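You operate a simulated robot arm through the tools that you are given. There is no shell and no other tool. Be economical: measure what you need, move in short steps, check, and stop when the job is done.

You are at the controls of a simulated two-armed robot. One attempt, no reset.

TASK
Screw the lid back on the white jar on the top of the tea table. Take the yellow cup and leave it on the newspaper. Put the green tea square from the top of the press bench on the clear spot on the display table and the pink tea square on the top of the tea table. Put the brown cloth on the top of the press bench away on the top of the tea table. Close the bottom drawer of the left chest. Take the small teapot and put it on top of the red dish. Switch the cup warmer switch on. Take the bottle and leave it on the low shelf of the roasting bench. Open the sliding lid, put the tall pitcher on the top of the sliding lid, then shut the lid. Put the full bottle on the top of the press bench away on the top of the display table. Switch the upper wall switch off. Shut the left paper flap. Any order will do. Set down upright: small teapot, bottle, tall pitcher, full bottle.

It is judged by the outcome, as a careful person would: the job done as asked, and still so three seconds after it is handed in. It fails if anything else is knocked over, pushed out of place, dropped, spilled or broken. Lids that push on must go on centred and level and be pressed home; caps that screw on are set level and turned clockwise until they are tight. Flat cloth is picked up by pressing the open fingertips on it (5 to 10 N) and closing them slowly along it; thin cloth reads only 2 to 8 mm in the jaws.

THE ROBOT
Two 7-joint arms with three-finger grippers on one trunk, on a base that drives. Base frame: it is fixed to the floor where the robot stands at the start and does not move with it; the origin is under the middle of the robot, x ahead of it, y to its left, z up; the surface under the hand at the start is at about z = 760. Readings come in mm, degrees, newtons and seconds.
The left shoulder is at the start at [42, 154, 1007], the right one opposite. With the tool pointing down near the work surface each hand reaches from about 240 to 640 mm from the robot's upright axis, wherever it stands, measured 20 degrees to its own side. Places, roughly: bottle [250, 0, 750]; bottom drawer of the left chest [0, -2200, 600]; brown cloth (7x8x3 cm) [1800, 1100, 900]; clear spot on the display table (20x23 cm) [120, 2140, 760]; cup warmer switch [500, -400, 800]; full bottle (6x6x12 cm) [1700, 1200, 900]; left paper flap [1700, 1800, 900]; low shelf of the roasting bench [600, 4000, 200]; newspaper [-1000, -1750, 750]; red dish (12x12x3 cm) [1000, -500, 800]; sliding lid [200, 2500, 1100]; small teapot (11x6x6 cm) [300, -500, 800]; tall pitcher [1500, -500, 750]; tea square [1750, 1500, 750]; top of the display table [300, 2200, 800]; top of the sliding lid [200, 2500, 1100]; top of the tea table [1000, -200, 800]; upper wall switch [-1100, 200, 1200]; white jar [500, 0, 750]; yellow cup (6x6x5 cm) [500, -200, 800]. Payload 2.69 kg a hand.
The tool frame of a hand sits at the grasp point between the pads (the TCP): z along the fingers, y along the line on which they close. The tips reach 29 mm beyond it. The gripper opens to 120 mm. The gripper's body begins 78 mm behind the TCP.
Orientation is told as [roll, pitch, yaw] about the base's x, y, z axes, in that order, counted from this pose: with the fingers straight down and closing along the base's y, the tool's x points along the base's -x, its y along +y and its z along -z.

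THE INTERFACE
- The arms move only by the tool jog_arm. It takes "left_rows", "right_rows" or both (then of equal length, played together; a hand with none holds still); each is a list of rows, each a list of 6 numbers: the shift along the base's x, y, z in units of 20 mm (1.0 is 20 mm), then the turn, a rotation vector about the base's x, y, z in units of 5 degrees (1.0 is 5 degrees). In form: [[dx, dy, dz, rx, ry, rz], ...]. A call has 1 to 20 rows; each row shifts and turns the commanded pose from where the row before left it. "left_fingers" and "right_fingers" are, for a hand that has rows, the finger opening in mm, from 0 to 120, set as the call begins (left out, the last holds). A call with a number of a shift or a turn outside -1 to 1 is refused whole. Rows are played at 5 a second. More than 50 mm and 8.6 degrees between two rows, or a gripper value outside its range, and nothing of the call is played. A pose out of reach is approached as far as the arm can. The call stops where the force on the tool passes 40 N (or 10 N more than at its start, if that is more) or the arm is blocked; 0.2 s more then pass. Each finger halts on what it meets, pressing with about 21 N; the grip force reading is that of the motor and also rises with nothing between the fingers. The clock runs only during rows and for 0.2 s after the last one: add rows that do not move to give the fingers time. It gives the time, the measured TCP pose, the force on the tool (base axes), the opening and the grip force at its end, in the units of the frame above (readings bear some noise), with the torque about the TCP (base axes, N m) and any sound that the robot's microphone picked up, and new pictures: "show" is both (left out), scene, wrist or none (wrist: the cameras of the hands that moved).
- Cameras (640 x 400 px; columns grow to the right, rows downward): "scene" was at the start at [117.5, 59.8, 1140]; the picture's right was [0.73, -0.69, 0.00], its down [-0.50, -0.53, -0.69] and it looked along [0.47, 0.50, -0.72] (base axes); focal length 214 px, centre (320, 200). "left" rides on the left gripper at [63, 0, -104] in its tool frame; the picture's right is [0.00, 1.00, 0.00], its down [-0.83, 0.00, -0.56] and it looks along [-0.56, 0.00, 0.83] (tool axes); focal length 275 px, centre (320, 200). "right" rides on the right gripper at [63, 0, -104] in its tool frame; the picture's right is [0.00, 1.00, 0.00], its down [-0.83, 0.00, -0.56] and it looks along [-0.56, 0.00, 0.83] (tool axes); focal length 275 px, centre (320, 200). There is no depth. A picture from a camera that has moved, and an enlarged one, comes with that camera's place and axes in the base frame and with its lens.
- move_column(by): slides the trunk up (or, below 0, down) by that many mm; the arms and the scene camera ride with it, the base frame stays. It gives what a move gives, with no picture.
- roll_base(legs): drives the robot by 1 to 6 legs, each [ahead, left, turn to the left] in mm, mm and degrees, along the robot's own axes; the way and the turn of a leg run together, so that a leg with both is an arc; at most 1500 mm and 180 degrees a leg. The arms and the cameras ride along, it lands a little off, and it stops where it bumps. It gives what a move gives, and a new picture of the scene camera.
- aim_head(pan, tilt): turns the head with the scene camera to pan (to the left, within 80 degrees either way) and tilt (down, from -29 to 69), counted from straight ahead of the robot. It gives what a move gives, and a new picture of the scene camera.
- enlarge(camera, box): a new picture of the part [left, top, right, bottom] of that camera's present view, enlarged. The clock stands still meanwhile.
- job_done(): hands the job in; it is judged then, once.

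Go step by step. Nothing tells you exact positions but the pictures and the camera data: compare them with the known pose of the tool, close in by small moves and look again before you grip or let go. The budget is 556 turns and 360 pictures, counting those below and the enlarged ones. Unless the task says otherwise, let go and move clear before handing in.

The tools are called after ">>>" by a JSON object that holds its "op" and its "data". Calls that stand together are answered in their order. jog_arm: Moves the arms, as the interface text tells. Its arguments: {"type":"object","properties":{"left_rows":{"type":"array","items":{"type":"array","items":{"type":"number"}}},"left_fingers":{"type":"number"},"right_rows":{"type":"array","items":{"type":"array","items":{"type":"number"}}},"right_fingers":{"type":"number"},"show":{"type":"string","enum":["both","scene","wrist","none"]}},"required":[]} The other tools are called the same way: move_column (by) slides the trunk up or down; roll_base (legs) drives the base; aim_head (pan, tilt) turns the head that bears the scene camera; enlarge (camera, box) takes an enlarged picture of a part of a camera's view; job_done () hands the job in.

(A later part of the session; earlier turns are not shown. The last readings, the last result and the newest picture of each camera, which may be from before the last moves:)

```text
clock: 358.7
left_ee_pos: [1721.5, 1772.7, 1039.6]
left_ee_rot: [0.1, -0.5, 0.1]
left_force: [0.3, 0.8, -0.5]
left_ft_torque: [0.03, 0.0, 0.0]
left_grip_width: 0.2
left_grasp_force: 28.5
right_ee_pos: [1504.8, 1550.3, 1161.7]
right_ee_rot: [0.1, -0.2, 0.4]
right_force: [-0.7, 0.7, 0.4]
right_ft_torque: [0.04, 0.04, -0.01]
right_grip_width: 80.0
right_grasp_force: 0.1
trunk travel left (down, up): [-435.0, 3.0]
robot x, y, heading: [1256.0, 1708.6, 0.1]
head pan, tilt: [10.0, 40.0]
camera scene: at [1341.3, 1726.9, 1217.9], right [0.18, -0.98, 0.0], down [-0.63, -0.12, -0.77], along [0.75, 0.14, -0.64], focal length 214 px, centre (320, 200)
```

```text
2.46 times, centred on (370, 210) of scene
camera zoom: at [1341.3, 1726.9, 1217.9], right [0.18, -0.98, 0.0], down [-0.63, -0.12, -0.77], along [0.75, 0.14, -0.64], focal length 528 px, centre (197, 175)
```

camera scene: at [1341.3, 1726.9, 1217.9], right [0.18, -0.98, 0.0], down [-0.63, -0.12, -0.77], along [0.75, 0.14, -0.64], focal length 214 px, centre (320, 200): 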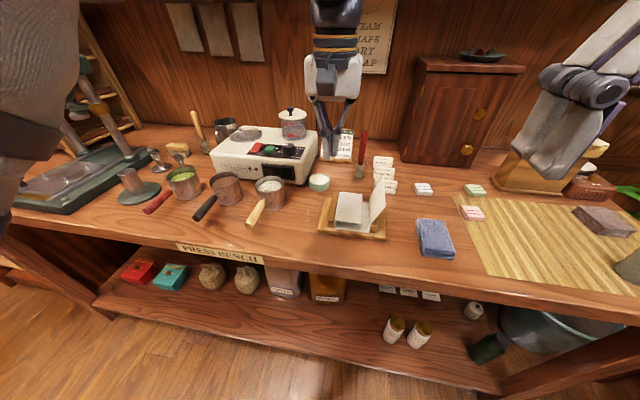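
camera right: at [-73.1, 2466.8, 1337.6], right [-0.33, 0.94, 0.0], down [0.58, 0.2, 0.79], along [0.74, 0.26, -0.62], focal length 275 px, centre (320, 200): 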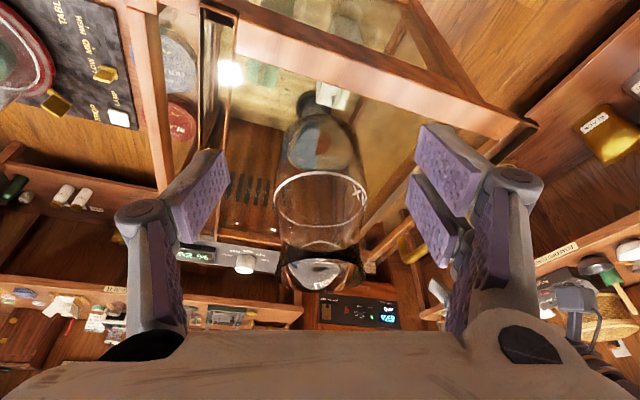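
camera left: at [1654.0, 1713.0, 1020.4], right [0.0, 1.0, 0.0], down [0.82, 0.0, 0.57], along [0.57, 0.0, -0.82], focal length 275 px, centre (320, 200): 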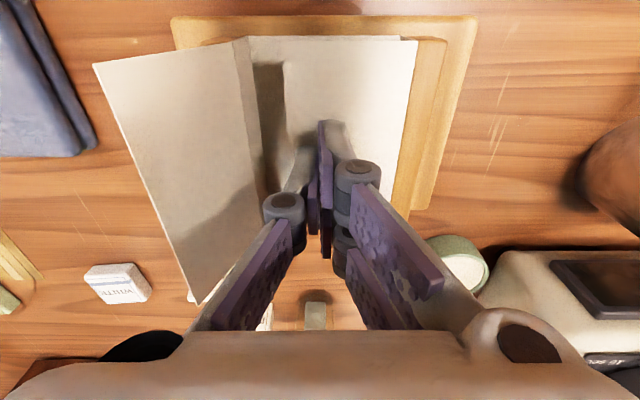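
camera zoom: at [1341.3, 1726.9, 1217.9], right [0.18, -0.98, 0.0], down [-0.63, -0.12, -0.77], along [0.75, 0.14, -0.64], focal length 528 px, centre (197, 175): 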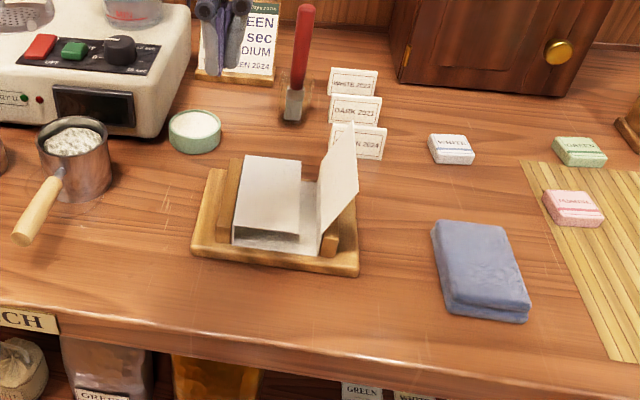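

The left flap is folded flat. Now the bottle (right hand) and green square (left hand): I roll to (1275,1290).

>>> {"op": "roll_base", "data": {"legs": [[20, -418, 0]]}}

>>> {"op": "jog_arm", "data": {"left_rows": [[0.9, 0.4, 0, 0, 0, 0], [0.9, 0.4, 0, 0, 0, 0], [0.9, 0.4, 0, 0, 0, 0], [0.9, 0.4, 0, 0, 0, 0], [0.9, 0.4, -0.5, 0, 0, 0], [0.9, 0.4, -0.5, 0, 0, 0], [0.8, 0, -0.5, 0, 0, 0], [0, 0, -0.5, 0, 0, 0]], "right_rows": [[0.9, 0.4, 0, 0, 0, 0], [0.9, 0.4, 0, 0, 0, 0], [0.9, 0.4, 0, 0, 0, 0], [0.9, 0.4, 0, 0, 0, 0], [0.9, 0.4, -0.5, 0, 0, 0], [0.9, 0.4, -0.5, 0, 0, 0], [0.5, 0.4, -1, 0, 0, 0], [0, 0, -1, 0, 0, 0]], "left_fingers": 80, "right_fingers": 95, "show": "wrist"}}

```text
clock: 362.5
left_ee_pos: [1743.5, 1352.6, 1040.1]
left_ee_rot: [0.0, -0.5, -0.1]
left_force: [0.3, -0.8, 0.3]
left_ft_torque: [0.0, 0.0, 0.0]
left_grip_width: 0.0
left_grasp_force: 29.2
right_ee_pos: [1528.3, 1134.2, 1159.7]
right_ee_rot: [0.2, -0.2, 0.4]
right_force: [0.2, -0.8, -0.4]
right_ft_torque: [0.01, 0.02, -0.02]
right_grip_width: 79.9
right_grasp_force: 0.2
trunk travel left (down, up): [-435.0, 3.0]
robot x, y, heading: [1273.4, 1293.5, 0.3]
head pan, tilt: [10.0, 40.0]
camera scene: at [1363.4, 1308.8, 1217.8], right [0.18, -0.98, 0.0], down [-0.63, -0.11, -0.77], along [0.75, 0.14, -0.64], focal length 214 px, centre (320, 200)
```

scene: 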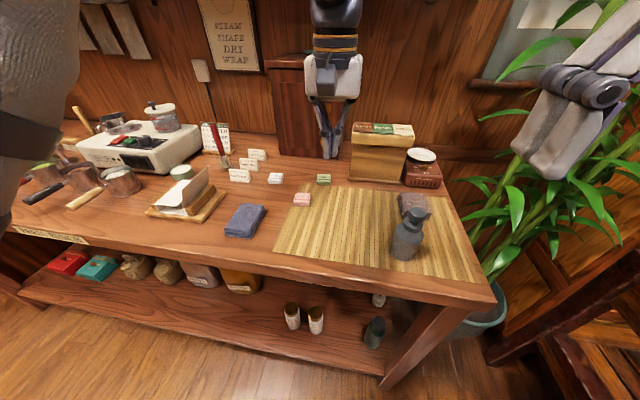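

```text
clock: 364.3
left_ee_pos: [1814.9, 1420.2, 997.4]
left_ee_rot: [0.0, -0.4, -0.1]
left_force: [0.2, 0.1, 0.3]
left_ft_torque: [0.0, -0.02, -0.02]
left_grip_width: 79.9
left_grasp_force: 0.1
left hand out of reach, approached as far as the arm can: row 3, 4, 5, 6, 7
right_ee_pos: [1645.6, 1190.3, 1099.4]
right_ee_rot: [0.2, -0.2, 0.4]
right_force: [-0.2, 0.2, -0.5]
right_ft_torque: [0.02, -0.01, 0.03]
right_grip_width: 95.2
right_grasp_force: 0.1
trunk travel left (down, up): [-435.0, 3.0]
robot x, y, heading: [1274.1, 1292.7, 0.3]
head pan, tilt: [10.0, 40.0]
camera right: at [1582.4, 1186.6, 1203.6], right [-0.01, 1.0, 0.0], down [0.83, 0.01, 0.56], along [0.56, 0.01, -0.83], focal length 275 px, centre (320, 200)
camera left: at [1750.5, 1420.5, 1101.8], right [0.01, 1.0, 0.0], down [0.83, 0.0, 0.56], along [0.56, 0.0, -0.83], focal length 275 px, centre (320, 200)
```

right: 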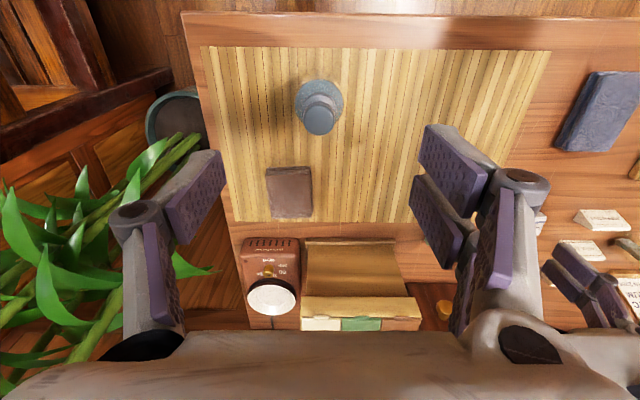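
left: 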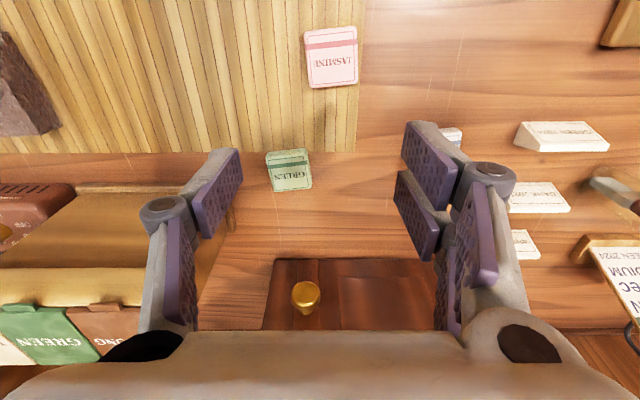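

Green square at (1868,1392), bottle at (1655,1188). I roll 25 mm closer and position both hands above.

>>> {"op": "roll_base", "data": {"legs": [[25, 0, 0]]}}

>>> {"op": "jog_arm", "data": {"left_rows": [[0, -0.5, -1, 0, 0, 0], [0, -0.5, -1, 0, 0, 0], [0.5, -0.4, -1, 0, 0, 0], [0.9, 0, -0.5, 0, 0, 0]], "right_rows": [[-0.7, -0.1, -1, 0, 0, 0], [0, 0, -1, 0, 0, 0], [0, 0, -1, 0, 0, 0], [0, 0, -1, 0, 0, 0]], "left_fingers": 65, "right_fingers": 95, "show": "wrist"}}

```text
clock: 365.1
left_ee_pos: [1839.0, 1419.1, 998.0]
left_ee_rot: [0.0, -0.4, 0.0]
left_force: [-0.6, 0.9, 0.0]
left_ft_torque: [0.04, 0.04, -0.02]
left_grip_width: 80.1
left_grasp_force: 0.0
right_ee_pos: [1670.4, 1188.6, 1100.8]
right_ee_rot: [0.2, -0.2, 0.3]
right_force: [0.8, 0.3, 0.2]
right_ft_torque: [0.02, 0.01, 0.01]
right_grip_width: 95.5
right_grasp_force: 0.2
trunk travel left (down, up): [-435.0, 3.0]
robot x, y, heading: [1300.2, 1289.6, 0.5]
head pan, tilt: [10.0, 40.0]
camera scene: at [1388.5, 1309.1, 1217.9], right [0.18, -0.98, 0.0], down [-0.63, -0.11, -0.77], along [0.75, 0.14, -0.64], focal length 214 px, centre (320, 200)
```

scene: 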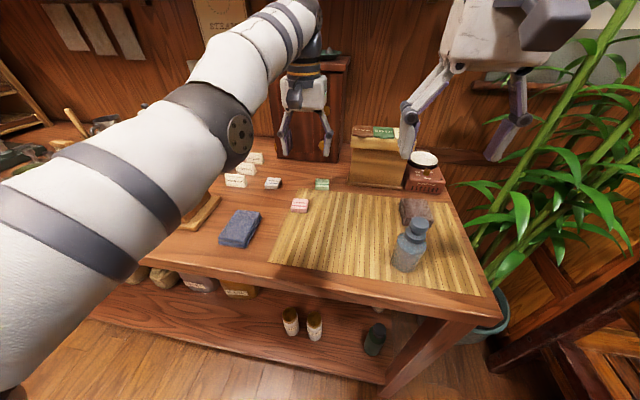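

```text
clock: 366.1
left_ee_pos: [1852.8, 1399.4, 922.6]
left_ee_rot: [0.0, -0.3, -0.1]
left_force: [-0.4, 0.3, 0.0]
left_ft_torque: [-0.07, 0.03, 0.01]
left_grip_width: 64.9
left_grasp_force: 0.1
left hand out of reach, approached as far as the arm can: row 2, 3, 4
right_ee_pos: [1656.2, 1188.0, 1018.7]
right_ee_rot: [0.1, -0.1, 0.4]
right_force: [0.7, -0.9, -0.6]
right_ft_torque: [-0.04, 0.02, -0.01]
right_grip_width: 94.8
right_grasp_force: 0.2
trunk travel left (down, up): [-435.0, 3.0]
robot x, y, heading: [1300.4, 1293.8, 0.1]
head pan, tilt: [10.0, 40.0]
camera right: at [1593.5, 1185.2, 1123.2], right [-0.01, 1.0, 0.0], down [0.83, 0.01, 0.56], along [0.56, 0.01, -0.83], focal length 275 px, centre (320, 200)
camera left: at [1788.3, 1399.8, 1027.5], right [0.01, 1.0, 0.0], down [0.83, 0.0, 0.56], along [0.56, 0.0, -0.83], focal length 275 px, centre (320, 200)
```

right: 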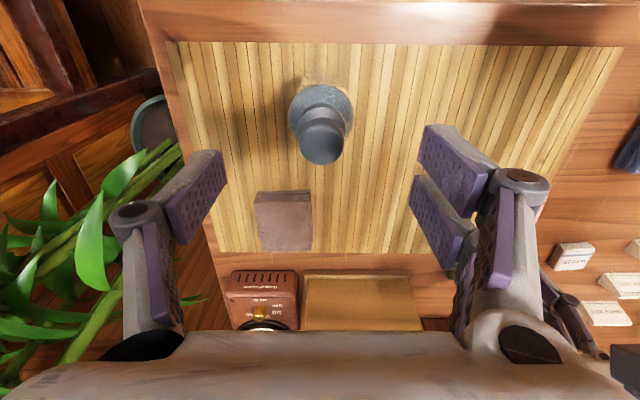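
left: 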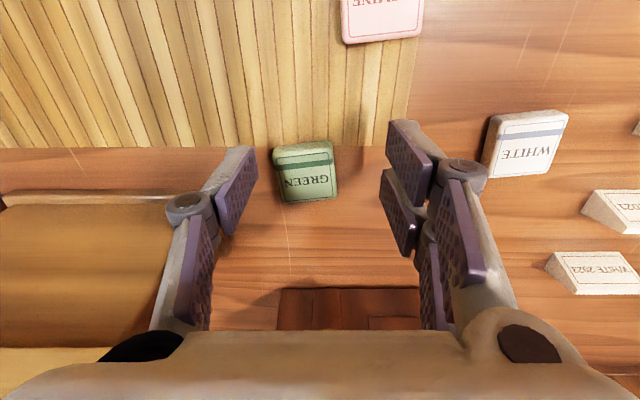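

Both nearly aligned. I correct and lower both hands.

>>> {"op": "jog_arm", "data": {"left_rows": [[0, -0.45, -0.6, 0, 0, 0], [0.4, 0, -0.5, 0, 0, 0], [0.4, 0, -0.3, 0, 0, 0], [0, 0, 0, 0, 0, 0], [0, 0, 0, 0, 0, 0], [0, 0, 0, 0, 0, 0]], "right_rows": [[0, 0, -1, 0, 0, 0], [0, 0, -1, 0, 0, 0], [0, 0, -1, 0, 0, 0], [0, 0, -1, 0, 0, 0], [0, 0, -1, 0, 0, 0], [0, 0, 0, 0, 0, 0]], "left_fingers": 60, "show": "wrist"}}

```text
clock: 367.5
left_ee_pos: [1853.5, 1392.3, 895.4]
left_ee_rot: [0.0, -0.5, -0.1]
left_force: [-1.0, -0.1, 0.0]
left_ft_torque: [0.02, -0.02, 0.02]
left_grip_width: 59.9
left_grasp_force: 0.1
left hand out of reach, approached as far as the arm can: row 2, 3
right_ee_pos: [1655.8, 1188.3, 918.7]
right_ee_rot: [0.2, -0.1, 0.2]
right_force: [0.5, 1.0, 0.2]
right_ft_torque: [-0.04, -0.02, 0.02]
right_grip_width: 95.0
right_grasp_force: 0.1
trunk travel left (down, up): [-435.0, 3.0]
robot x, y, heading: [1303.6, 1291.6, 0.0]
head pan, tilt: [10.0, 40.0]
camera right: at [1591.8, 1184.7, 1023.8], right [-0.01, 1.0, 0.0], down [0.83, 0.01, 0.56], along [0.56, 0.01, -0.83], focal length 275 px, centre (320, 200)
camera left: at [1788.7, 1393.0, 1000.9], right [0.01, 1.0, 0.0], down [0.83, -0.01, 0.56], along [0.56, 0.0, -0.83], focal length 275 px, centre (320, 200)
```

right: 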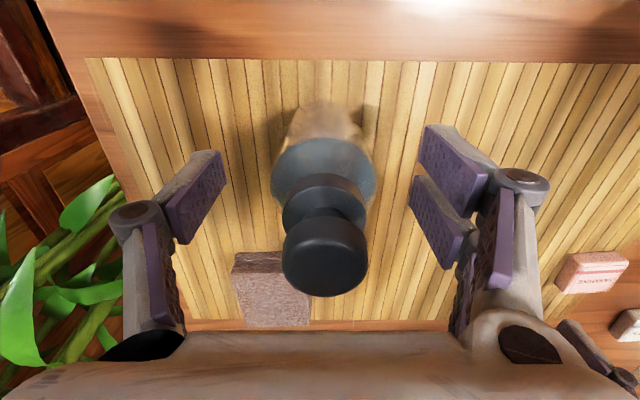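
left: 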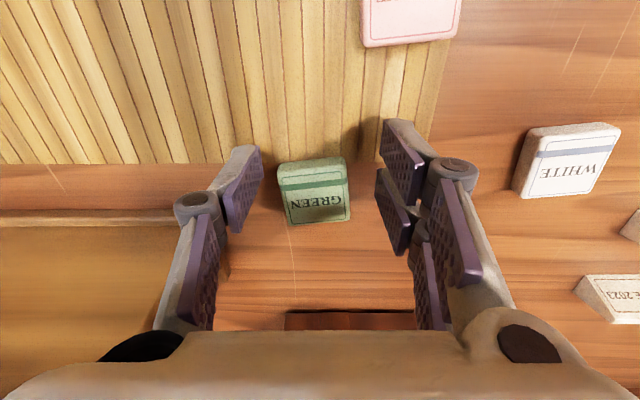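

>>> {"op": "roll_base", "data": {"legs": [[16, 0, 0]]}}

>>> {"op": "jog_arm", "data": {"left_rows": [[0, 0, 0, 0, 0, 0], [0, 0, 0, 0, 0, 0], [0, 0, 0, 0, 0, 0]], "right_rows": [[-0.75, 0, 0, 0, 0, 0], [0, 0, 0, 0, 0, 0], [0, 0, 0, 0, 0, 0]], "show": "wrist"}}

```text
clock: 368.3
left_ee_pos: [1869.8, 1392.5, 896.0]
left_ee_rot: [0.0, -0.4, -0.1]
left_force: [0.7, 0.8, -0.3]
left_ft_torque: [-0.01, 0.0, 0.01]
left_grip_width: 60.0
left_grasp_force: 0.1
right_ee_pos: [1672.4, 1188.6, 920.5]
right_ee_rot: [0.2, -0.1, 0.4]
right_force: [-0.2, -0.5, 0.5]
right_ft_torque: [0.03, 0.03, -0.01]
right_grip_width: 95.3
right_grasp_force: 0.1
trunk travel left (down, up): [-435.0, 3.0]
robot x, y, heading: [1319.7, 1293.3, 0.4]
head pan, tilt: [10.0, 40.0]
camera scene: at [1404.3, 1309.1, 1217.8], right [0.18, -0.98, 0.0], down [-0.63, -0.11, -0.77], along [0.75, 0.14, -0.64], focal length 214 px, centre (320, 200)
```

scene: 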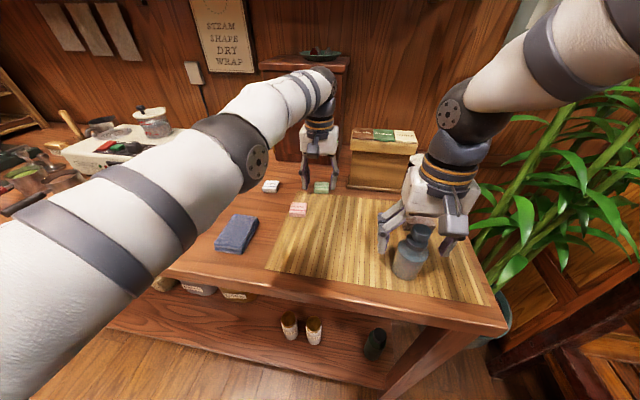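

```text
clock: 369.1
left_ee_pos: [1868.7, 1392.4, 895.9]
left_ee_rot: [0.1, -0.5, 0.0]
left_force: [-0.5, 0.2, -0.2]
left_ft_torque: [-0.01, 0.04, 0.0]
left_grip_width: 60.0
left_grasp_force: 0.1
right_ee_pos: [1656.1, 1187.4, 920.4]
right_ee_rot: [0.2, -0.1, 0.4]
right_force: [0.4, -0.3, 0.3]
right_ft_torque: [-0.03, 0.02, 0.02]
right_grip_width: 94.9
right_grasp_force: 0.1
trunk travel left (down, up): [-435.0, 3.0]
robot x, y, heading: [1317.5, 1292.0, 0.3]
head pan, tilt: [10.0, 40.0]
camera right: at [1592.6, 1185.0, 1023.9], right [-0.01, 1.0, 0.0], down [0.83, 0.01, 0.56], along [0.56, 0.01, -0.83], focal length 275 px, centre (320, 200)
camera left: at [1804.5, 1393.1, 1000.9], right [0.01, 1.0, 0.0], down [0.83, -0.01, 0.56], along [0.56, 0.0, -0.83], focal length 275 px, centre (320, 200)
```

right: 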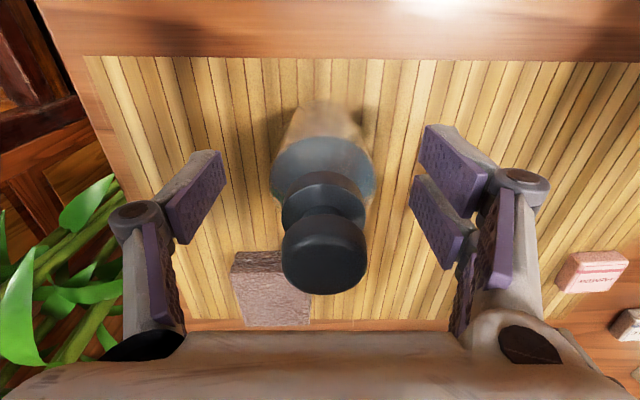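
left: 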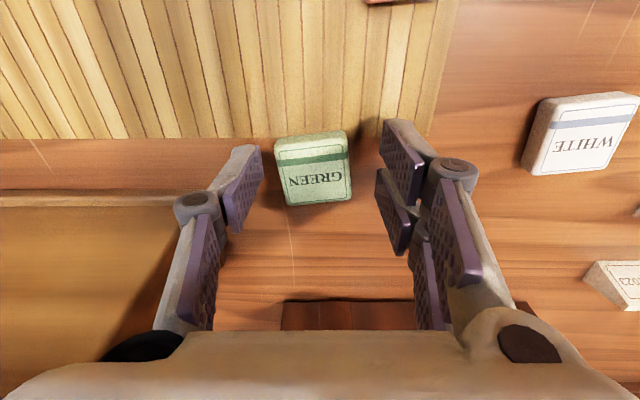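

Both aligned. I close both hands.

>>> {"op": "jog_arm", "data": {"left_rows": [[0.1, -0.15, -0.15, 0, 0, 0], [0, 0, 0, 0, 0, 0], [0, 0, 0, 0, 0, 0], [0, 0, 0, 0, 0, 0]], "right_rows": [[0, 0, 0, 0, 0, 0], [0, 0, 0, 0, 0, 0], [0, 0, 0, 0, 0, 0], [0, 0, 0, 0, 0, 0]], "left_fingers": 20, "right_fingers": 30, "show": "none"}}

>>> {"op": "jog_arm", "data": {"left_rows": [[0, 0, 0.5, 0, 0, 0], [0, 0, 0.5, 0, 0, 0], [0, 0, 1, 0, 0, 0]], "right_rows": [[0, 0, 0.5, 0, 0, 0], [0, 0, 0.5, 0, 0, 0], [0, 0, 1, 0, 0, 0]], "show": "wrist"}}

```text
clock: 370.1
left_ee_pos: [1868.3, 1388.3, 892.7]
left_ee_rot: [-0.1, -0.5, -0.1]
left_force: [-0.1, 0.1, 2.9]
left_ft_torque: [-0.01, 0.04, 0.03]
left_grip_width: 19.4
left_grasp_force: 0.1
right_ee_pos: [1655.8, 1188.5, 919.3]
right_ee_rot: [0.2, -0.2, 0.4]
right_force: [0.5, 1.1, 2.4]
right_ft_torque: [-0.03, -0.05, -0.03]
right_grip_width: 50.8
right_grasp_force: 21.2
trunk travel left (down, up): [-435.0, 3.0]
robot x, y, heading: [1319.9, 1294.2, 0.1]
head pan, tilt: [10.0, 40.0]
```

```text
clock: 370.9
left_ee_pos: [1864.1, 1389.9, 932.8]
left_ee_rot: [-0.1, -0.5, -0.1]
left_force: [0.0, 0.4, 0.3]
left_ft_torque: [-0.01, -0.01, 0.0]
left_grip_width: 20.0
left_grasp_force: 0.1
left hand out of reach, approached as far as the arm can: row 1
right_ee_pos: [1656.6, 1188.5, 961.1]
right_ee_rot: [0.2, -0.1, 0.3]
right_force: [-0.4, -0.2, -1.4]
right_ft_torque: [0.01, 0.0, 0.04]
right_grip_width: 51.1
right_grasp_force: 20.8
trunk travel left (down, up): [-435.0, 3.0]
robot x, y, heading: [1314.6, 1293.1, 0.1]
head pan, tilt: [10.0, 40.0]
camera right: at [1592.3, 1185.2, 1064.5], right [-0.01, 1.0, 0.0], down [0.83, 0.01, 0.56], along [0.56, 0.01, -0.83], focal length 275 px, centre (320, 200)
camera left: at [1799.4, 1390.9, 1038.0], right [0.01, 1.0, 0.0], down [0.83, 0.0, 0.56], along [0.56, 0.0, -0.83], focal length 275 px, centre (320, 200)
```

right: 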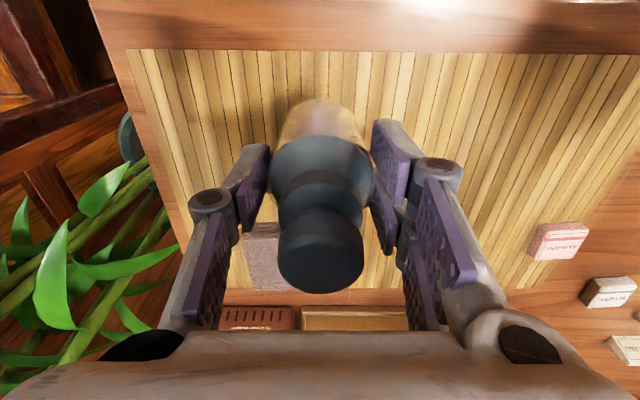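
left: 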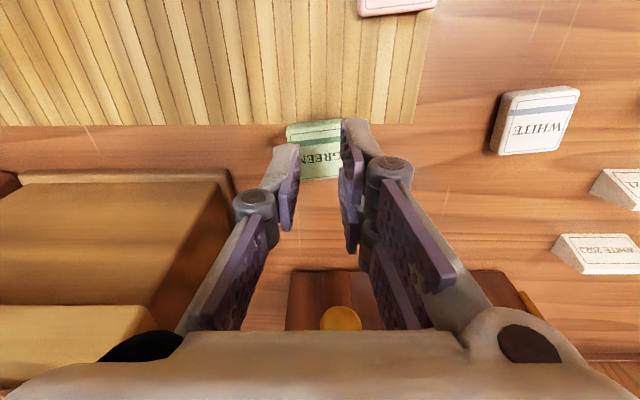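

The bottle is lifted. The left fingers closed just above the square (bench top is about 845), so I reopen and go 15 mm lower.

>>> {"op": "jog_arm", "data": {"left_rows": [[0, 0, 0, 0, 0, 0], [0, 0, 0, 0, 0, 0], [0.2, 0, -1, 0, 0, 0], [0.2, 0, -1, 0, 0, 0], [0.2, 0, -0.75, 0, 0, 0], [0, 0, 0, 0, 0, 0]], "right_rows": [[0, 0, 1, 0, 0, 0], [-0.5, 0, 1, 0, 0, 0], [-0.5, 0, 0, 0, 0, 0], [0, 0, 0, 0, 0, 0], [0, 0, 0, 0, 0, 0], [0, 0, 0, 0, 0, 0]], "left_fingers": 60, "show": "wrist"}}

```text
clock: 372.3
left_ee_pos: [1869.5, 1392.6, 876.6]
left_ee_rot: [0.0, -0.4, -0.1]
left_force: [0.1, 0.6, 0.5]
left_ft_torque: [0.05, 0.02, 0.0]
left_grip_width: 60.1
left_grasp_force: 0.1
left hand out of reach, approached as far as the arm can: row 3, 5
right_ee_pos: [1637.6, 1187.7, 1000.2]
right_ee_rot: [0.2, -0.2, 0.3]
right_force: [0.9, -0.1, -1.4]
right_ft_torque: [0.0, -0.01, 0.0]
right_grip_width: 50.6
right_grasp_force: 20.9
trunk travel left (down, up): [-435.0, 3.0]
robot x, y, heading: [1316.6, 1294.1, 0.3]
head pan, tilt: [10.0, 40.0]
camera right: at [1573.5, 1185.0, 1104.1], right [-0.01, 1.0, 0.0], down [0.83, 0.01, 0.56], along [0.56, 0.01, -0.83], focal length 275 px, centre (320, 200)
camera left: at [1805.0, 1392.8, 982.0], right [0.01, 1.0, 0.0], down [0.83, -0.01, 0.56], along [0.56, 0.0, -0.83], focal length 275 px, centre (320, 200)
```

right: 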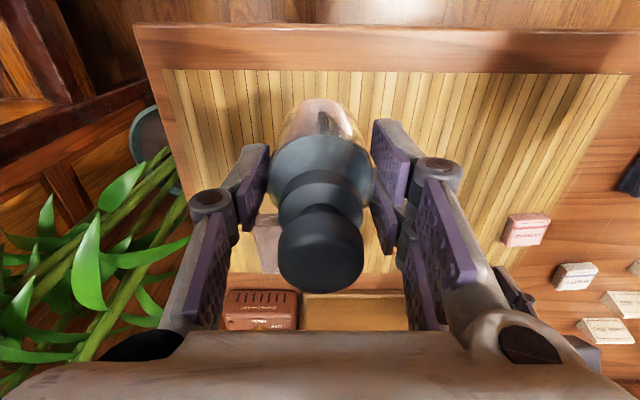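
left: 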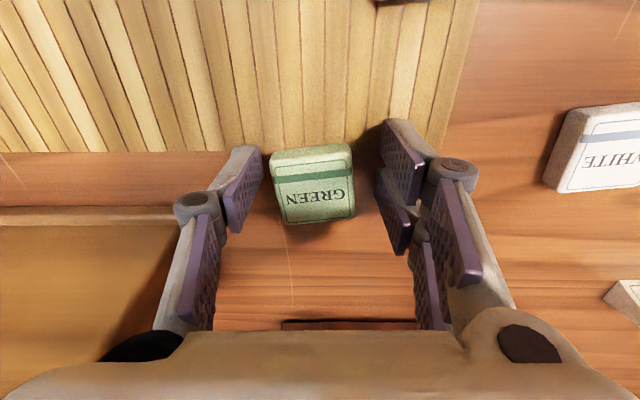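

>>> {"op": "jog_arm", "data": {"left_rows": [[0.1, -0.15, -0.1, 0, 0, 0], [0, 0, 0, 0, 0, 0], [0, 0, 0, 0, 0, 0], [0, 0, 0, 0, 0, 0]], "left_fingers": 15, "show": "none"}}

>>> {"op": "jog_arm", "data": {"left_rows": [[0, 0, 0.5, 0, 0, 0], [-0.3, 0, 1, 0, 0, 0], [-0.7, 0, 1, 0, 0, 0], [-1, 0, 1, 0, 0, 0], [-1, 0, 1, 0, 0, 0]], "show": "wrist"}}

```text
clock: 373.3
left_ee_pos: [1869.4, 1389.8, 878.9]
left_ee_rot: [0.0, -1.1, -0.1]
left_force: [5.7, 13.4, 27.7]
left_ft_torque: [0.95, 0.38, -0.41]
left_grip_width: 39.0
left_grasp_force: 21.1
right_ee_pos: [1635.6, 1189.9, 1002.0]
right_ee_rot: [0.1, -0.5, 0.4]
right_force: [-0.8, 0.1, -1.7]
right_ft_torque: [0.0, 0.03, 0.01]
right_grip_width: 50.6
right_grasp_force: 20.7
trunk travel left (down, up): [-435.0, 3.0]
robot x, y, heading: [1313.8, 1293.1, 0.2]
head pan, tilt: [10.0, 40.0]
```

```text
clock: 374.5
left_ee_pos: [1851.9, 1379.2, 971.5]
left_ee_rot: [-0.1, -0.4, -0.1]
left_force: [-0.8, -0.6, 0.1]
left_ft_torque: [0.01, 0.02, 0.02]
left_grip_width: 39.0
left_grasp_force: 21.3
left hand out of reach, approached as far as the arm can: row 1, 2, 3, 4, 5
right_ee_pos: [1636.1, 1188.1, 1000.5]
right_ee_rot: [0.3, -0.2, 0.3]
right_force: [-1.1, 0.1, -2.4]
right_ft_torque: [-0.02, 0.0, -0.01]
right_grip_width: 50.7
right_grasp_force: 21.1
trunk travel left (down, up): [-435.0, 3.0]
robot x, y, heading: [1316.1, 1293.5, 0.4]
head pan, tilt: [10.0, 40.0]
camera left: at [1787.3, 1379.3, 1077.7], right [0.01, 1.0, 0.0], down [0.83, -0.01, 0.56], along [0.56, 0.0, -0.83], focal length 275 px, centre (320, 200)
```

left: 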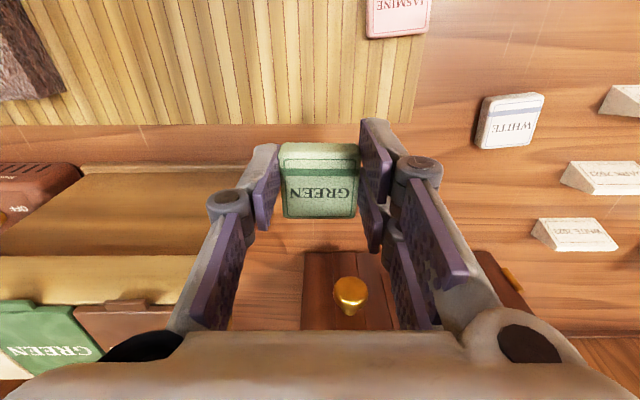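

Both items are held. I retract the left hand and drive back around to the left side of the display table.

>>> {"op": "jog_arm", "data": {"left_rows": [[-1, 0.3, 0.5, 0, 0, 0], [-1, 0.3, 0.5, 0, 0, 0], [-1, 0.3, 0.5, 0, 0, 0], [-1, 0.3, 0.5, 0, 0, 0], [-1, 0.3, 0.5, 0, 0, 0], [-1, 0.3, 0, 0, 0, 0], [-1, 0.3, 0, 0, 0, 0], [-1, 0.3, 0, 0, 0, 0]], "show": "none"}}

>>> {"op": "roll_base", "data": {"legs": [[-400, -113, -0.3], [-1370, 0, 0], [0, 850, 0]]}}

>>> {"op": "aim_head", "data": {"pan": 0, "tilt": 40}}

```text
clock: 376.3
left_ee_pos: [1829.5, 1392.8, 1057.7]
left_ee_rot: [0.1, -0.3, -0.1]
left_force: [0.2, -0.5, 0.5]
left_ft_torque: [0.0, 0.03, 0.0]
left_grip_width: 38.9
left_grasp_force: 21.3
left hand out of reach, approached as far as the arm can: row 1, 2, 3, 4, 5, 6, 7, 8
right_ee_pos: [1637.7, 1188.2, 999.9]
right_ee_rot: [0.2, -0.2, 0.3]
right_force: [0.0, -0.2, -2.9]
right_ft_torque: [0.01, 0.05, 0.01]
right_grip_width: 50.5
right_grasp_force: 20.7
trunk travel left (down, up): [-435.0, 3.0]
robot x, y, heading: [1316.1, 1292.9, 0.4]
head pan, tilt: [10.0, 40.0]
```

```text
clock: 391.8
left_ee_pos: [66.8, 2131.1, 1057.4]
left_ee_rot: [0.0, -0.4, -1.0]
left_force: [-0.3, 0.6, -0.5]
left_ft_torque: [-0.01, 0.0, 0.02]
left_grip_width: 38.8
left_grasp_force: 21.1
right_ee_pos: [-130.2, 1929.2, 1000.5]
right_ee_rot: [0.2, -0.2, -0.6]
right_force: [-0.3, -0.5, -1.7]
right_ft_torque: [0.0, 0.01, 0.0]
right_grip_width: 50.5
right_grasp_force: 21.3
trunk travel left (down, up): [-435.0, 3.0]
robot x, y, heading: [-451.2, 2037.4, -0.9]
head pan, tilt: [10.0, 40.0]
camera scene: at [-361.0, 2054.6, 1217.8], right [0.16, -0.99, 0.0], down [-0.63, -0.1, -0.77], along [0.76, 0.12, -0.64], focal length 214 px, centre (320, 200)
```

scene: 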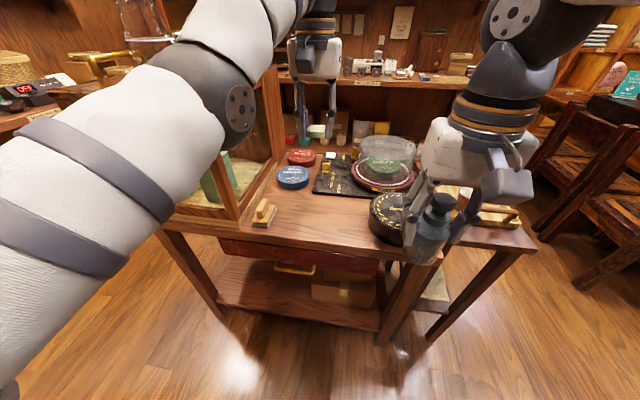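

```text
clock: 392.5
left_ee_pos: [64.7, 2130.1, 1058.2]
left_ee_rot: [0.0, -0.3, -1.0]
left_force: [0.2, -0.2, -0.5]
left_ft_torque: [0.0, -0.02, 0.0]
left_grip_width: 38.7
left_grasp_force: 21.1
right_ee_pos: [-130.0, 1929.8, 1000.3]
right_ee_rot: [0.3, -0.2, -0.6]
right_force: [-0.5, 0.2, -2.1]
right_ft_torque: [0.03, 0.01, 0.01]
right_grip_width: 50.7
right_grasp_force: 20.9
trunk travel left (down, up): [-435.0, 3.0]
robot x, y, heading: [-449.5, 2040.2, -0.6]
head pan, tilt: [0.0, 40.0]
camera scene: at [-359.9, 2039.8, 1217.8], right [-0.01, -1.0, 0.0], down [-0.64, 0.01, -0.77], along [0.77, -0.01, -0.64], focal length 214 px, centre (320, 200)
```

scene: 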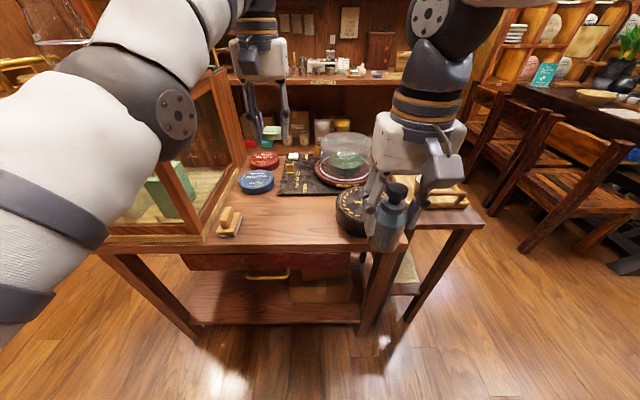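

>>> {"op": "enlarge", "data": {"camera": "left", "box": [0, 0, 640, 400]}}

>>> {"op": "enlarge", "data": {"camera": "scene", "box": [180, 120, 420, 270]}}

```text
1.00 times, centred on (320, 200) of left (not enlarged: the box is as wide or as high as the picture)
camera zoom: at [1.0, 2132.5, 1162.2], right [0.02, 1.0, 0.0], down [0.83, -0.02, 0.56], along [0.56, -0.01, -0.83], focal length 275 px, centre (320, 200)
```

zoom: 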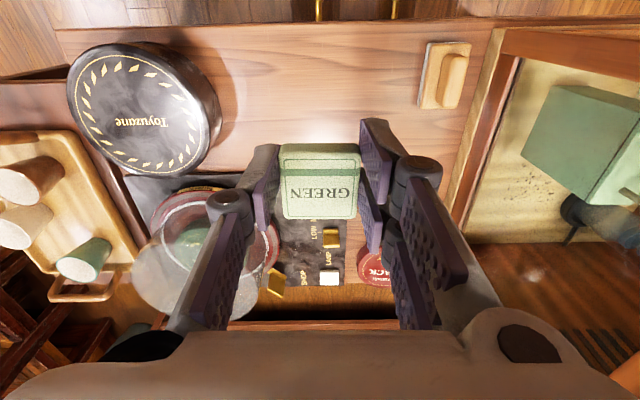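

```text
2.67 times, centred on (300, 195) of scene
camera zoom: at [-359.9, 2039.8, 1217.8], right [-0.01, -1.0, 0.0], down [-0.64, 0.01, -0.77], along [0.77, -0.01, -0.64], focal length 572 px, centre (373, 213)
```

zoom: 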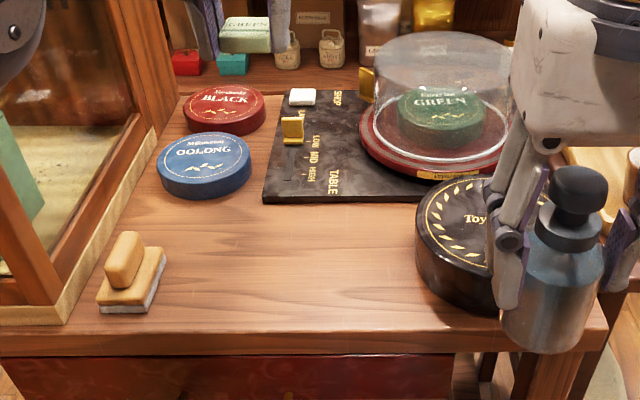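

The clear area is about x 20–236, y 1990–2270 (table z≈745). I roll 80 mm ahead and lower the green square toward (140,2180).

>>> {"op": "roll_base", "data": {"legs": [[80, 0, 0.7]]}}

>>> {"op": "jog_arm", "data": {"left_rows": [[-0.2, 0.6, -1, 0, 0, 0], [-0.2, 0.6, -1, 0, 0, 0], [0, 0.6, -1, 0, 0, 0], [0, 0.6, -1, 0, 0, 0], [0, 0, -1, 0, 0, 0], [0, 0, -1, 0, 0, 0], [0, 0, -1, 0, 0, 0], [0, 0, -1, 0, 0, 0], [0, 0, -1, 0, 0, 0], [0, 0, -1, 0, 0, 0], [0, 0, 0, 0, 0, 0]], "show": "both"}}

```text
clock: 393.6
left_ee_pos: [144.7, 2136.4, 1056.5]
left_ee_rot: [-0.1, -0.3, -0.4]
left_force: [0.0, 0.1, -0.3]
left_ft_torque: [-0.01, 0.01, 0.01]
left_grip_width: 39.1
left_grasp_force: 20.3
right_ee_pos: [-47.7, 1933.0, 999.8]
right_ee_rot: [0.2, -0.2, 0.2]
right_force: [0.3, 0.1, -2.5]
right_ft_torque: [-0.01, 0.02, 0.03]
right_grip_width: 50.5
right_grasp_force: 20.6
trunk travel left (down, up): [-435.0, 3.0]
robot x, y, heading: [-369.2, 2037.4, -0.1]
head pan, tilt: [0.0, 40.0]
camera scene: at [-279.6, 2040.3, 1217.8], right [0.0, -1.0, 0.0], down [-0.64, 0.0, -0.77], along [0.77, 0.0, -0.64], focal length 214 px, centre (320, 200)
```

scene: 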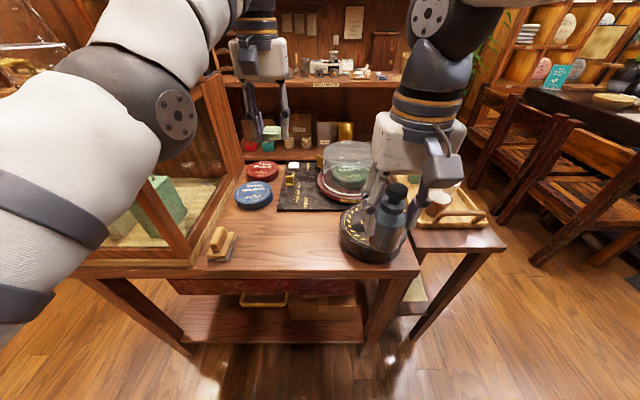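

```text
clock: 396.0
left_ee_pos: [189.3, 2175.6, 872.1]
left_ee_rot: [0.2, -0.1, -0.3]
left_force: [-0.2, 0.1, -1.1]
left_ft_torque: [-0.06, 0.0, 0.0]
left_grip_width: 38.7
left_grasp_force: 20.8
left hand out of reach, approached as far as the arm can: row 1, 2, 3, 4, 5, 6, 7, 9
right_ee_pos: [-48.7, 1933.3, 1000.0]
right_ee_rot: [0.2, -0.1, 0.1]
right_force: [-0.7, -0.5, -2.1]
right_ft_torque: [0.02, 0.0, 0.01]
right_grip_width: 50.9
right_grasp_force: 21.1
trunk travel left (down, up): [-435.0, 3.0]
robot x, y, heading: [-366.1, 2040.2, 0.1]
head pan, tilt: [0.0, 40.0]
camera scene: at [-280.4, 2040.2, 1217.9], right [0.0, -1.0, 0.0], down [-0.64, 0.0, -0.77], along [0.77, 0.0, -0.64], focal length 214 px, centre (320, 200)
camera left: at [125.7, 2175.4, 977.3], right [0.01, 1.0, 0.0], down [0.83, -0.01, 0.56], along [0.56, 0.0, -0.83], focal length 275 px, centre (320, 200)
```

scene: 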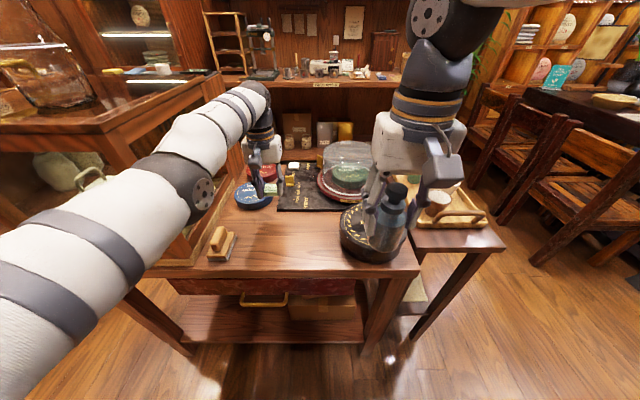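
left: 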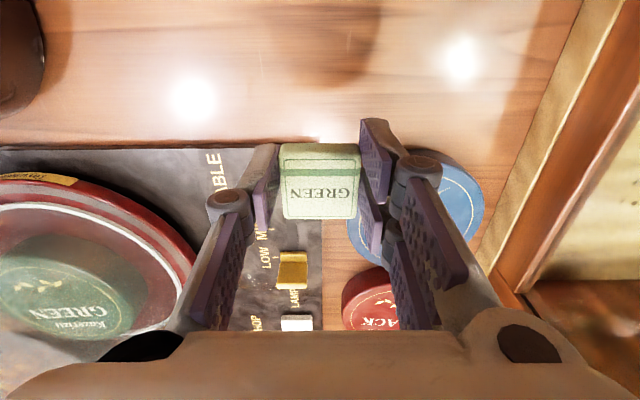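

I shift back 40 mm and lower the square to just above the table.

>>> {"op": "jog_arm", "data": {"left_rows": [[-0.7, 0, -0.3, 0, 0, 0], [-0.7, 0, -0.5, 0, 0, 0], [-0.7, 0, -0.7, 0, 0, 0], [0, 0, -1, 0, 0, 0], [0, 0, -1, 0, 0, 0]], "show": "both"}}

```text
clock: 397.2
left_ee_pos: [189.1, 2168.3, 806.1]
left_ee_rot: [-0.1, -0.4, -0.3]
left_force: [0.6, 0.8, -0.8]
left_ft_torque: [0.0, -0.02, -0.01]
left_grip_width: 39.2
left_grasp_force: 21.5
left hand out of reach, approached as far as the arm can: row 1, 2, 3
right_ee_pos: [-49.0, 1933.5, 1000.8]
right_ee_rot: [0.2, -0.1, 0.1]
right_force: [-0.2, -0.1, -1.3]
right_ft_torque: [0.02, 0.04, -0.01]
right_grip_width: 50.4
right_grasp_force: 21.1
trunk travel left (down, up): [-435.0, 3.0]
robot x, y, heading: [-372.5, 2037.6, 0.1]
head pan, tilt: [0.0, 40.0]
camera scene: at [-280.1, 2040.3, 1217.8], right [0.0, -1.0, 0.0], down [-0.64, 0.0, -0.77], along [0.77, 0.0, -0.64], focal length 214 px, centre (320, 200)
camera left: at [125.3, 2169.7, 910.1], right [0.01, 1.0, 0.0], down [0.83, -0.01, 0.56], along [0.56, -0.01, -0.83], focal length 275 px, centre (320, 200)
```

scene: 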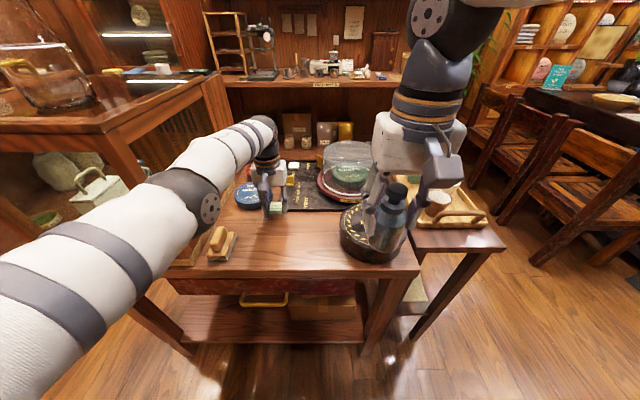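
left: 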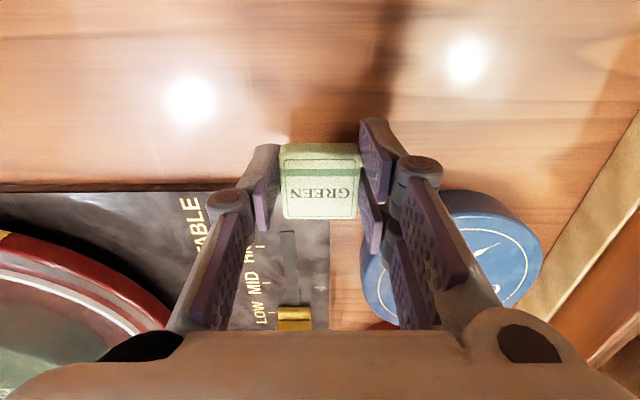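

The arm will not move inward, so I roll the base back 55 mm to centre it on the clear spot, then lower.

>>> {"op": "roll_base", "data": {"legs": [[-55, 0, 0]]}}

>>> {"op": "jog_arm", "data": {"left_rows": [[0, 0, -0.5, 0, 0, 0], [0, 0, -0.5, 0, 0, 0], [0, 0, 0, 0, 0, 0]], "show": "wrist"}}

```text
clock: 398.1
left_ee_pos: [134.5, 2169.1, 805.9]
left_ee_rot: [0.0, -0.4, -0.4]
left_force: [-1.0, -0.3, 0.2]
left_ft_torque: [0.0, -0.04, 0.06]
left_grip_width: 38.8
left_grasp_force: 21.6
right_ee_pos: [-104.2, 1933.7, 1001.1]
right_ee_rot: [0.2, -0.3, 0.1]
right_force: [-0.7, 0.3, -1.1]
right_ft_torque: [0.02, -0.02, -0.01]
right_grip_width: 50.5
right_grasp_force: 20.9
trunk travel left (down, up): [-435.0, 3.0]
robot x, y, heading: [-425.2, 2036.7, -0.0]
head pan, tilt: [0.0, 40.0]
camera scene: at [-336.1, 2040.3, 1217.9], right [0.0, -1.0, 0.0], down [-0.64, 0.0, -0.77], along [0.77, 0.0, -0.64], focal length 214 px, centre (320, 200)
```

scene: 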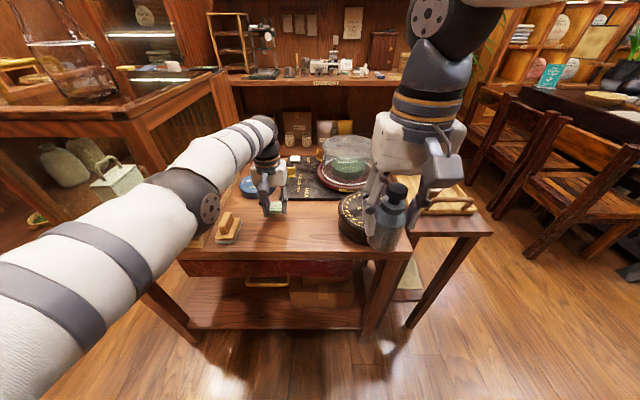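

```text
clock: 398.9
left_ee_pos: [133.5, 2169.7, 784.8]
left_ee_rot: [0.0, -0.5, -0.3]
left_force: [-0.1, 0.3, -0.4]
left_ft_torque: [-0.02, 0.02, 0.0]
left_grip_width: 38.8
left_grasp_force: 20.9
right_ee_pos: [-103.6, 1934.0, 1000.3]
right_ee_rot: [0.2, -0.3, 0.1]
right_force: [1.0, 0.1, -1.6]
right_ft_torque: [0.0, -0.01, -0.03]
right_grip_width: 50.1
right_grasp_force: 21.2
trunk travel left (down, up): [-435.0, 3.0]
robot x, y, heading: [-424.8, 2038.2, 0.1]
head pan, tilt: [0.0, 40.0]
camera left: at [68.8, 2169.9, 889.7], right [0.01, 1.0, 0.0], down [0.83, -0.01, 0.56], along [0.56, -0.01, -0.83], focal length 275 px, centre (320, 200)
```

left: 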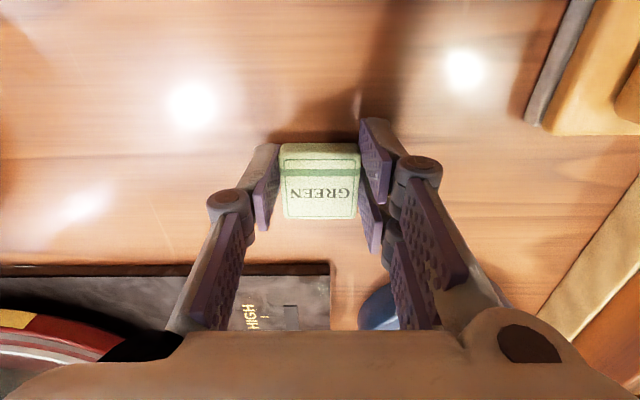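

>>> {"op": "jog_arm", "data": {"left_rows": [[0, 0, -0.3, 0, 0, 0], [0, 0, -0.3, 0, 0, 0], [0, 0, -0.2, 0, 0, 0], [0, 0, -0.2, 0, 0, 0]], "show": "none"}}

>>> {"op": "jog_arm", "data": {"left_rows": [[0, 0, -0.2, 0, 0, 0], [0, 0, -0.2, 0, 0, 0], [0, 0, -0.2, 0, 0, 0]], "show": "scene"}}

```text
clock: 399.9
left_ee_pos: [131.6, 2169.0, 779.1]
left_ee_rot: [0.0, -1.4, -0.2]
left_force: [-12.0, -0.3, 33.5]
left_ft_torque: [0.67, 0.98, 0.23]
left_grip_width: 38.6
left_grasp_force: 21.5
left hand out of reach, approached as far as the arm can: row 2
right_ee_pos: [-107.1, 1931.7, 1002.5]
right_ee_rot: [0.2, -0.5, 0.1]
right_force: [0.5, 0.0, -2.2]
right_ft_torque: [0.01, -0.02, -0.02]
right_grip_width: 50.1
right_grasp_force: 21.1
trunk travel left (down, up): [-435.0, 3.0]
robot x, y, heading: [-422.9, 2037.5, -0.1]
head pan, tilt: [0.0, 40.0]
stopped in row 4 (left hand): the force on the tool passed its limit at 44 N (the readings are from after the stop); the commanded pose is now the measured one
```

```text
clock: 400.2
left_ee_pos: [132.2, 2170.5, 778.9]
left_ee_rot: [0.1, -1.5, -0.2]
left_force: [-12.5, 0.4, 31.5]
left_ft_torque: [0.75, 0.98, 0.38]
left_grip_width: 38.8
left_grasp_force: 21.1
right_ee_pos: [-106.9, 1931.0, 1001.5]
right_ee_rot: [0.2, -0.3, 0.1]
right_force: [-1.2, 0.0, -1.2]
right_ft_torque: [0.03, -0.04, 0.01]
right_grip_width: 50.1
right_grasp_force: 21.5
trunk travel left (down, up): [-435.0, 3.0]
robot x, y, heading: [-423.9, 2038.7, -0.0]
head pan, tilt: [0.0, 40.0]
stopped in row 1 (left hand): the force on the tool passed its limit at 48 N (the readings are from after the stop); the commanded pose is now the measured one
camera scene: at [-339.4, 2039.7, 1218.1], right [0.0, -1.0, 0.0], down [-0.64, 0.0, -0.77], along [0.77, 0.0, -0.64], focal length 214 px, centre (320, 200)
```

scene: 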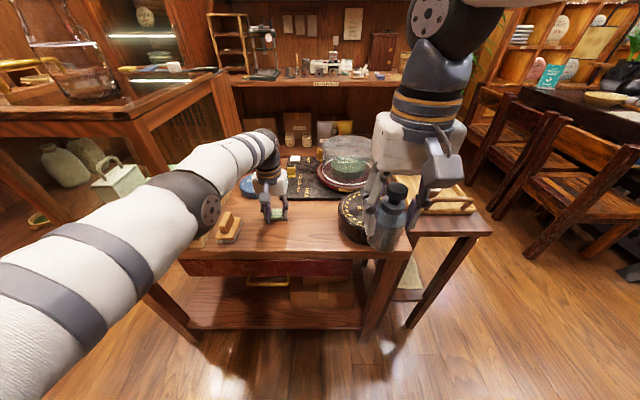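

Square is on the table. I ease up, open and lift clear.

>>> {"op": "jog_arm", "data": {"left_rows": [[0, 0, 0.1, 0, 0, 0], [0, 0, 0, 0, 0, 0], [0, 0, 0, 0, 0, 0], [0, 0, 0.7, 0, 0, 0], [0, 0, 1, 0, 0, 0], [0, 0, 1, 0, 0, 0], [0, 0, 1, 0, 0, 0], [0, 0, 1, 0, 0, 0], [0, 0, 1, 0, 0, 0], [0, 0, 1, 0, 0, 0], [0, 0, 1, 0, 0, 0], [0, 0, 1, 0, 0, 0], [0, 0, 1, 0, 0, 0]], "left_fingers": 60, "show": "both"}}

```text
clock: 403.0
left_ee_pos: [127.5, 2171.3, 968.9]
left_ee_rot: [0.0, -1.1, -0.3]
left_force: [0.3, -0.4, -0.4]
left_ft_torque: [0.02, 0.01, 0.0]
left_grip_width: 59.9
left_grasp_force: 0.0
left hand out of reach, approached as far as the arm can: row 13
right_ee_pos: [-104.5, 1932.7, 998.9]
right_ee_rot: [0.2, -0.1, 0.0]
right_force: [-0.2, -0.7, -2.0]
right_ft_torque: [0.04, 0.04, 0.02]
right_grip_width: 50.4
right_grasp_force: 21.4
trunk travel left (down, up): [-435.0, 3.0]
robot x, y, heading: [-423.4, 2041.5, 0.1]
head pan, tilt: [0.0, 40.0]
camera scene: at [-335.7, 2040.3, 1217.9], right [0.0, -1.0, 0.0], down [-0.64, 0.0, -0.77], along [0.77, 0.0, -0.64], focal length 214 px, centre (320, 200)
camera left: at [61.5, 2171.9, 1073.0], right [0.01, 1.0, 0.0], down [0.82, -0.01, 0.57], along [0.57, -0.01, -0.82], focal length 275 px, centre (320, 200)
```

scene: 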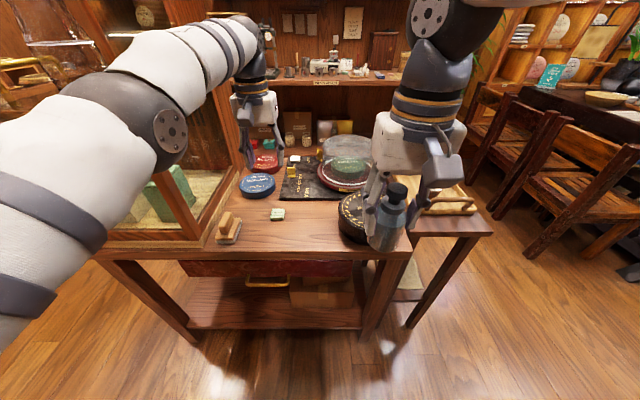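
left: 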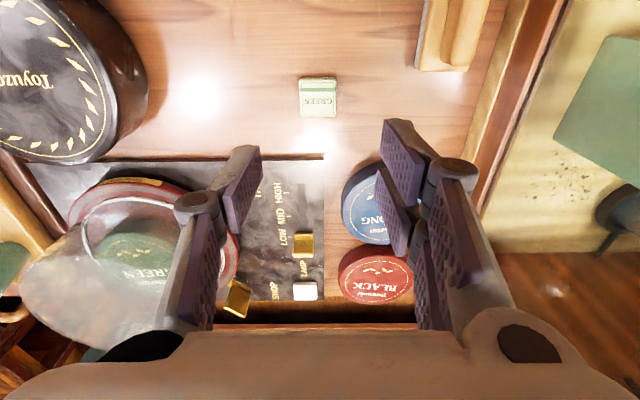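

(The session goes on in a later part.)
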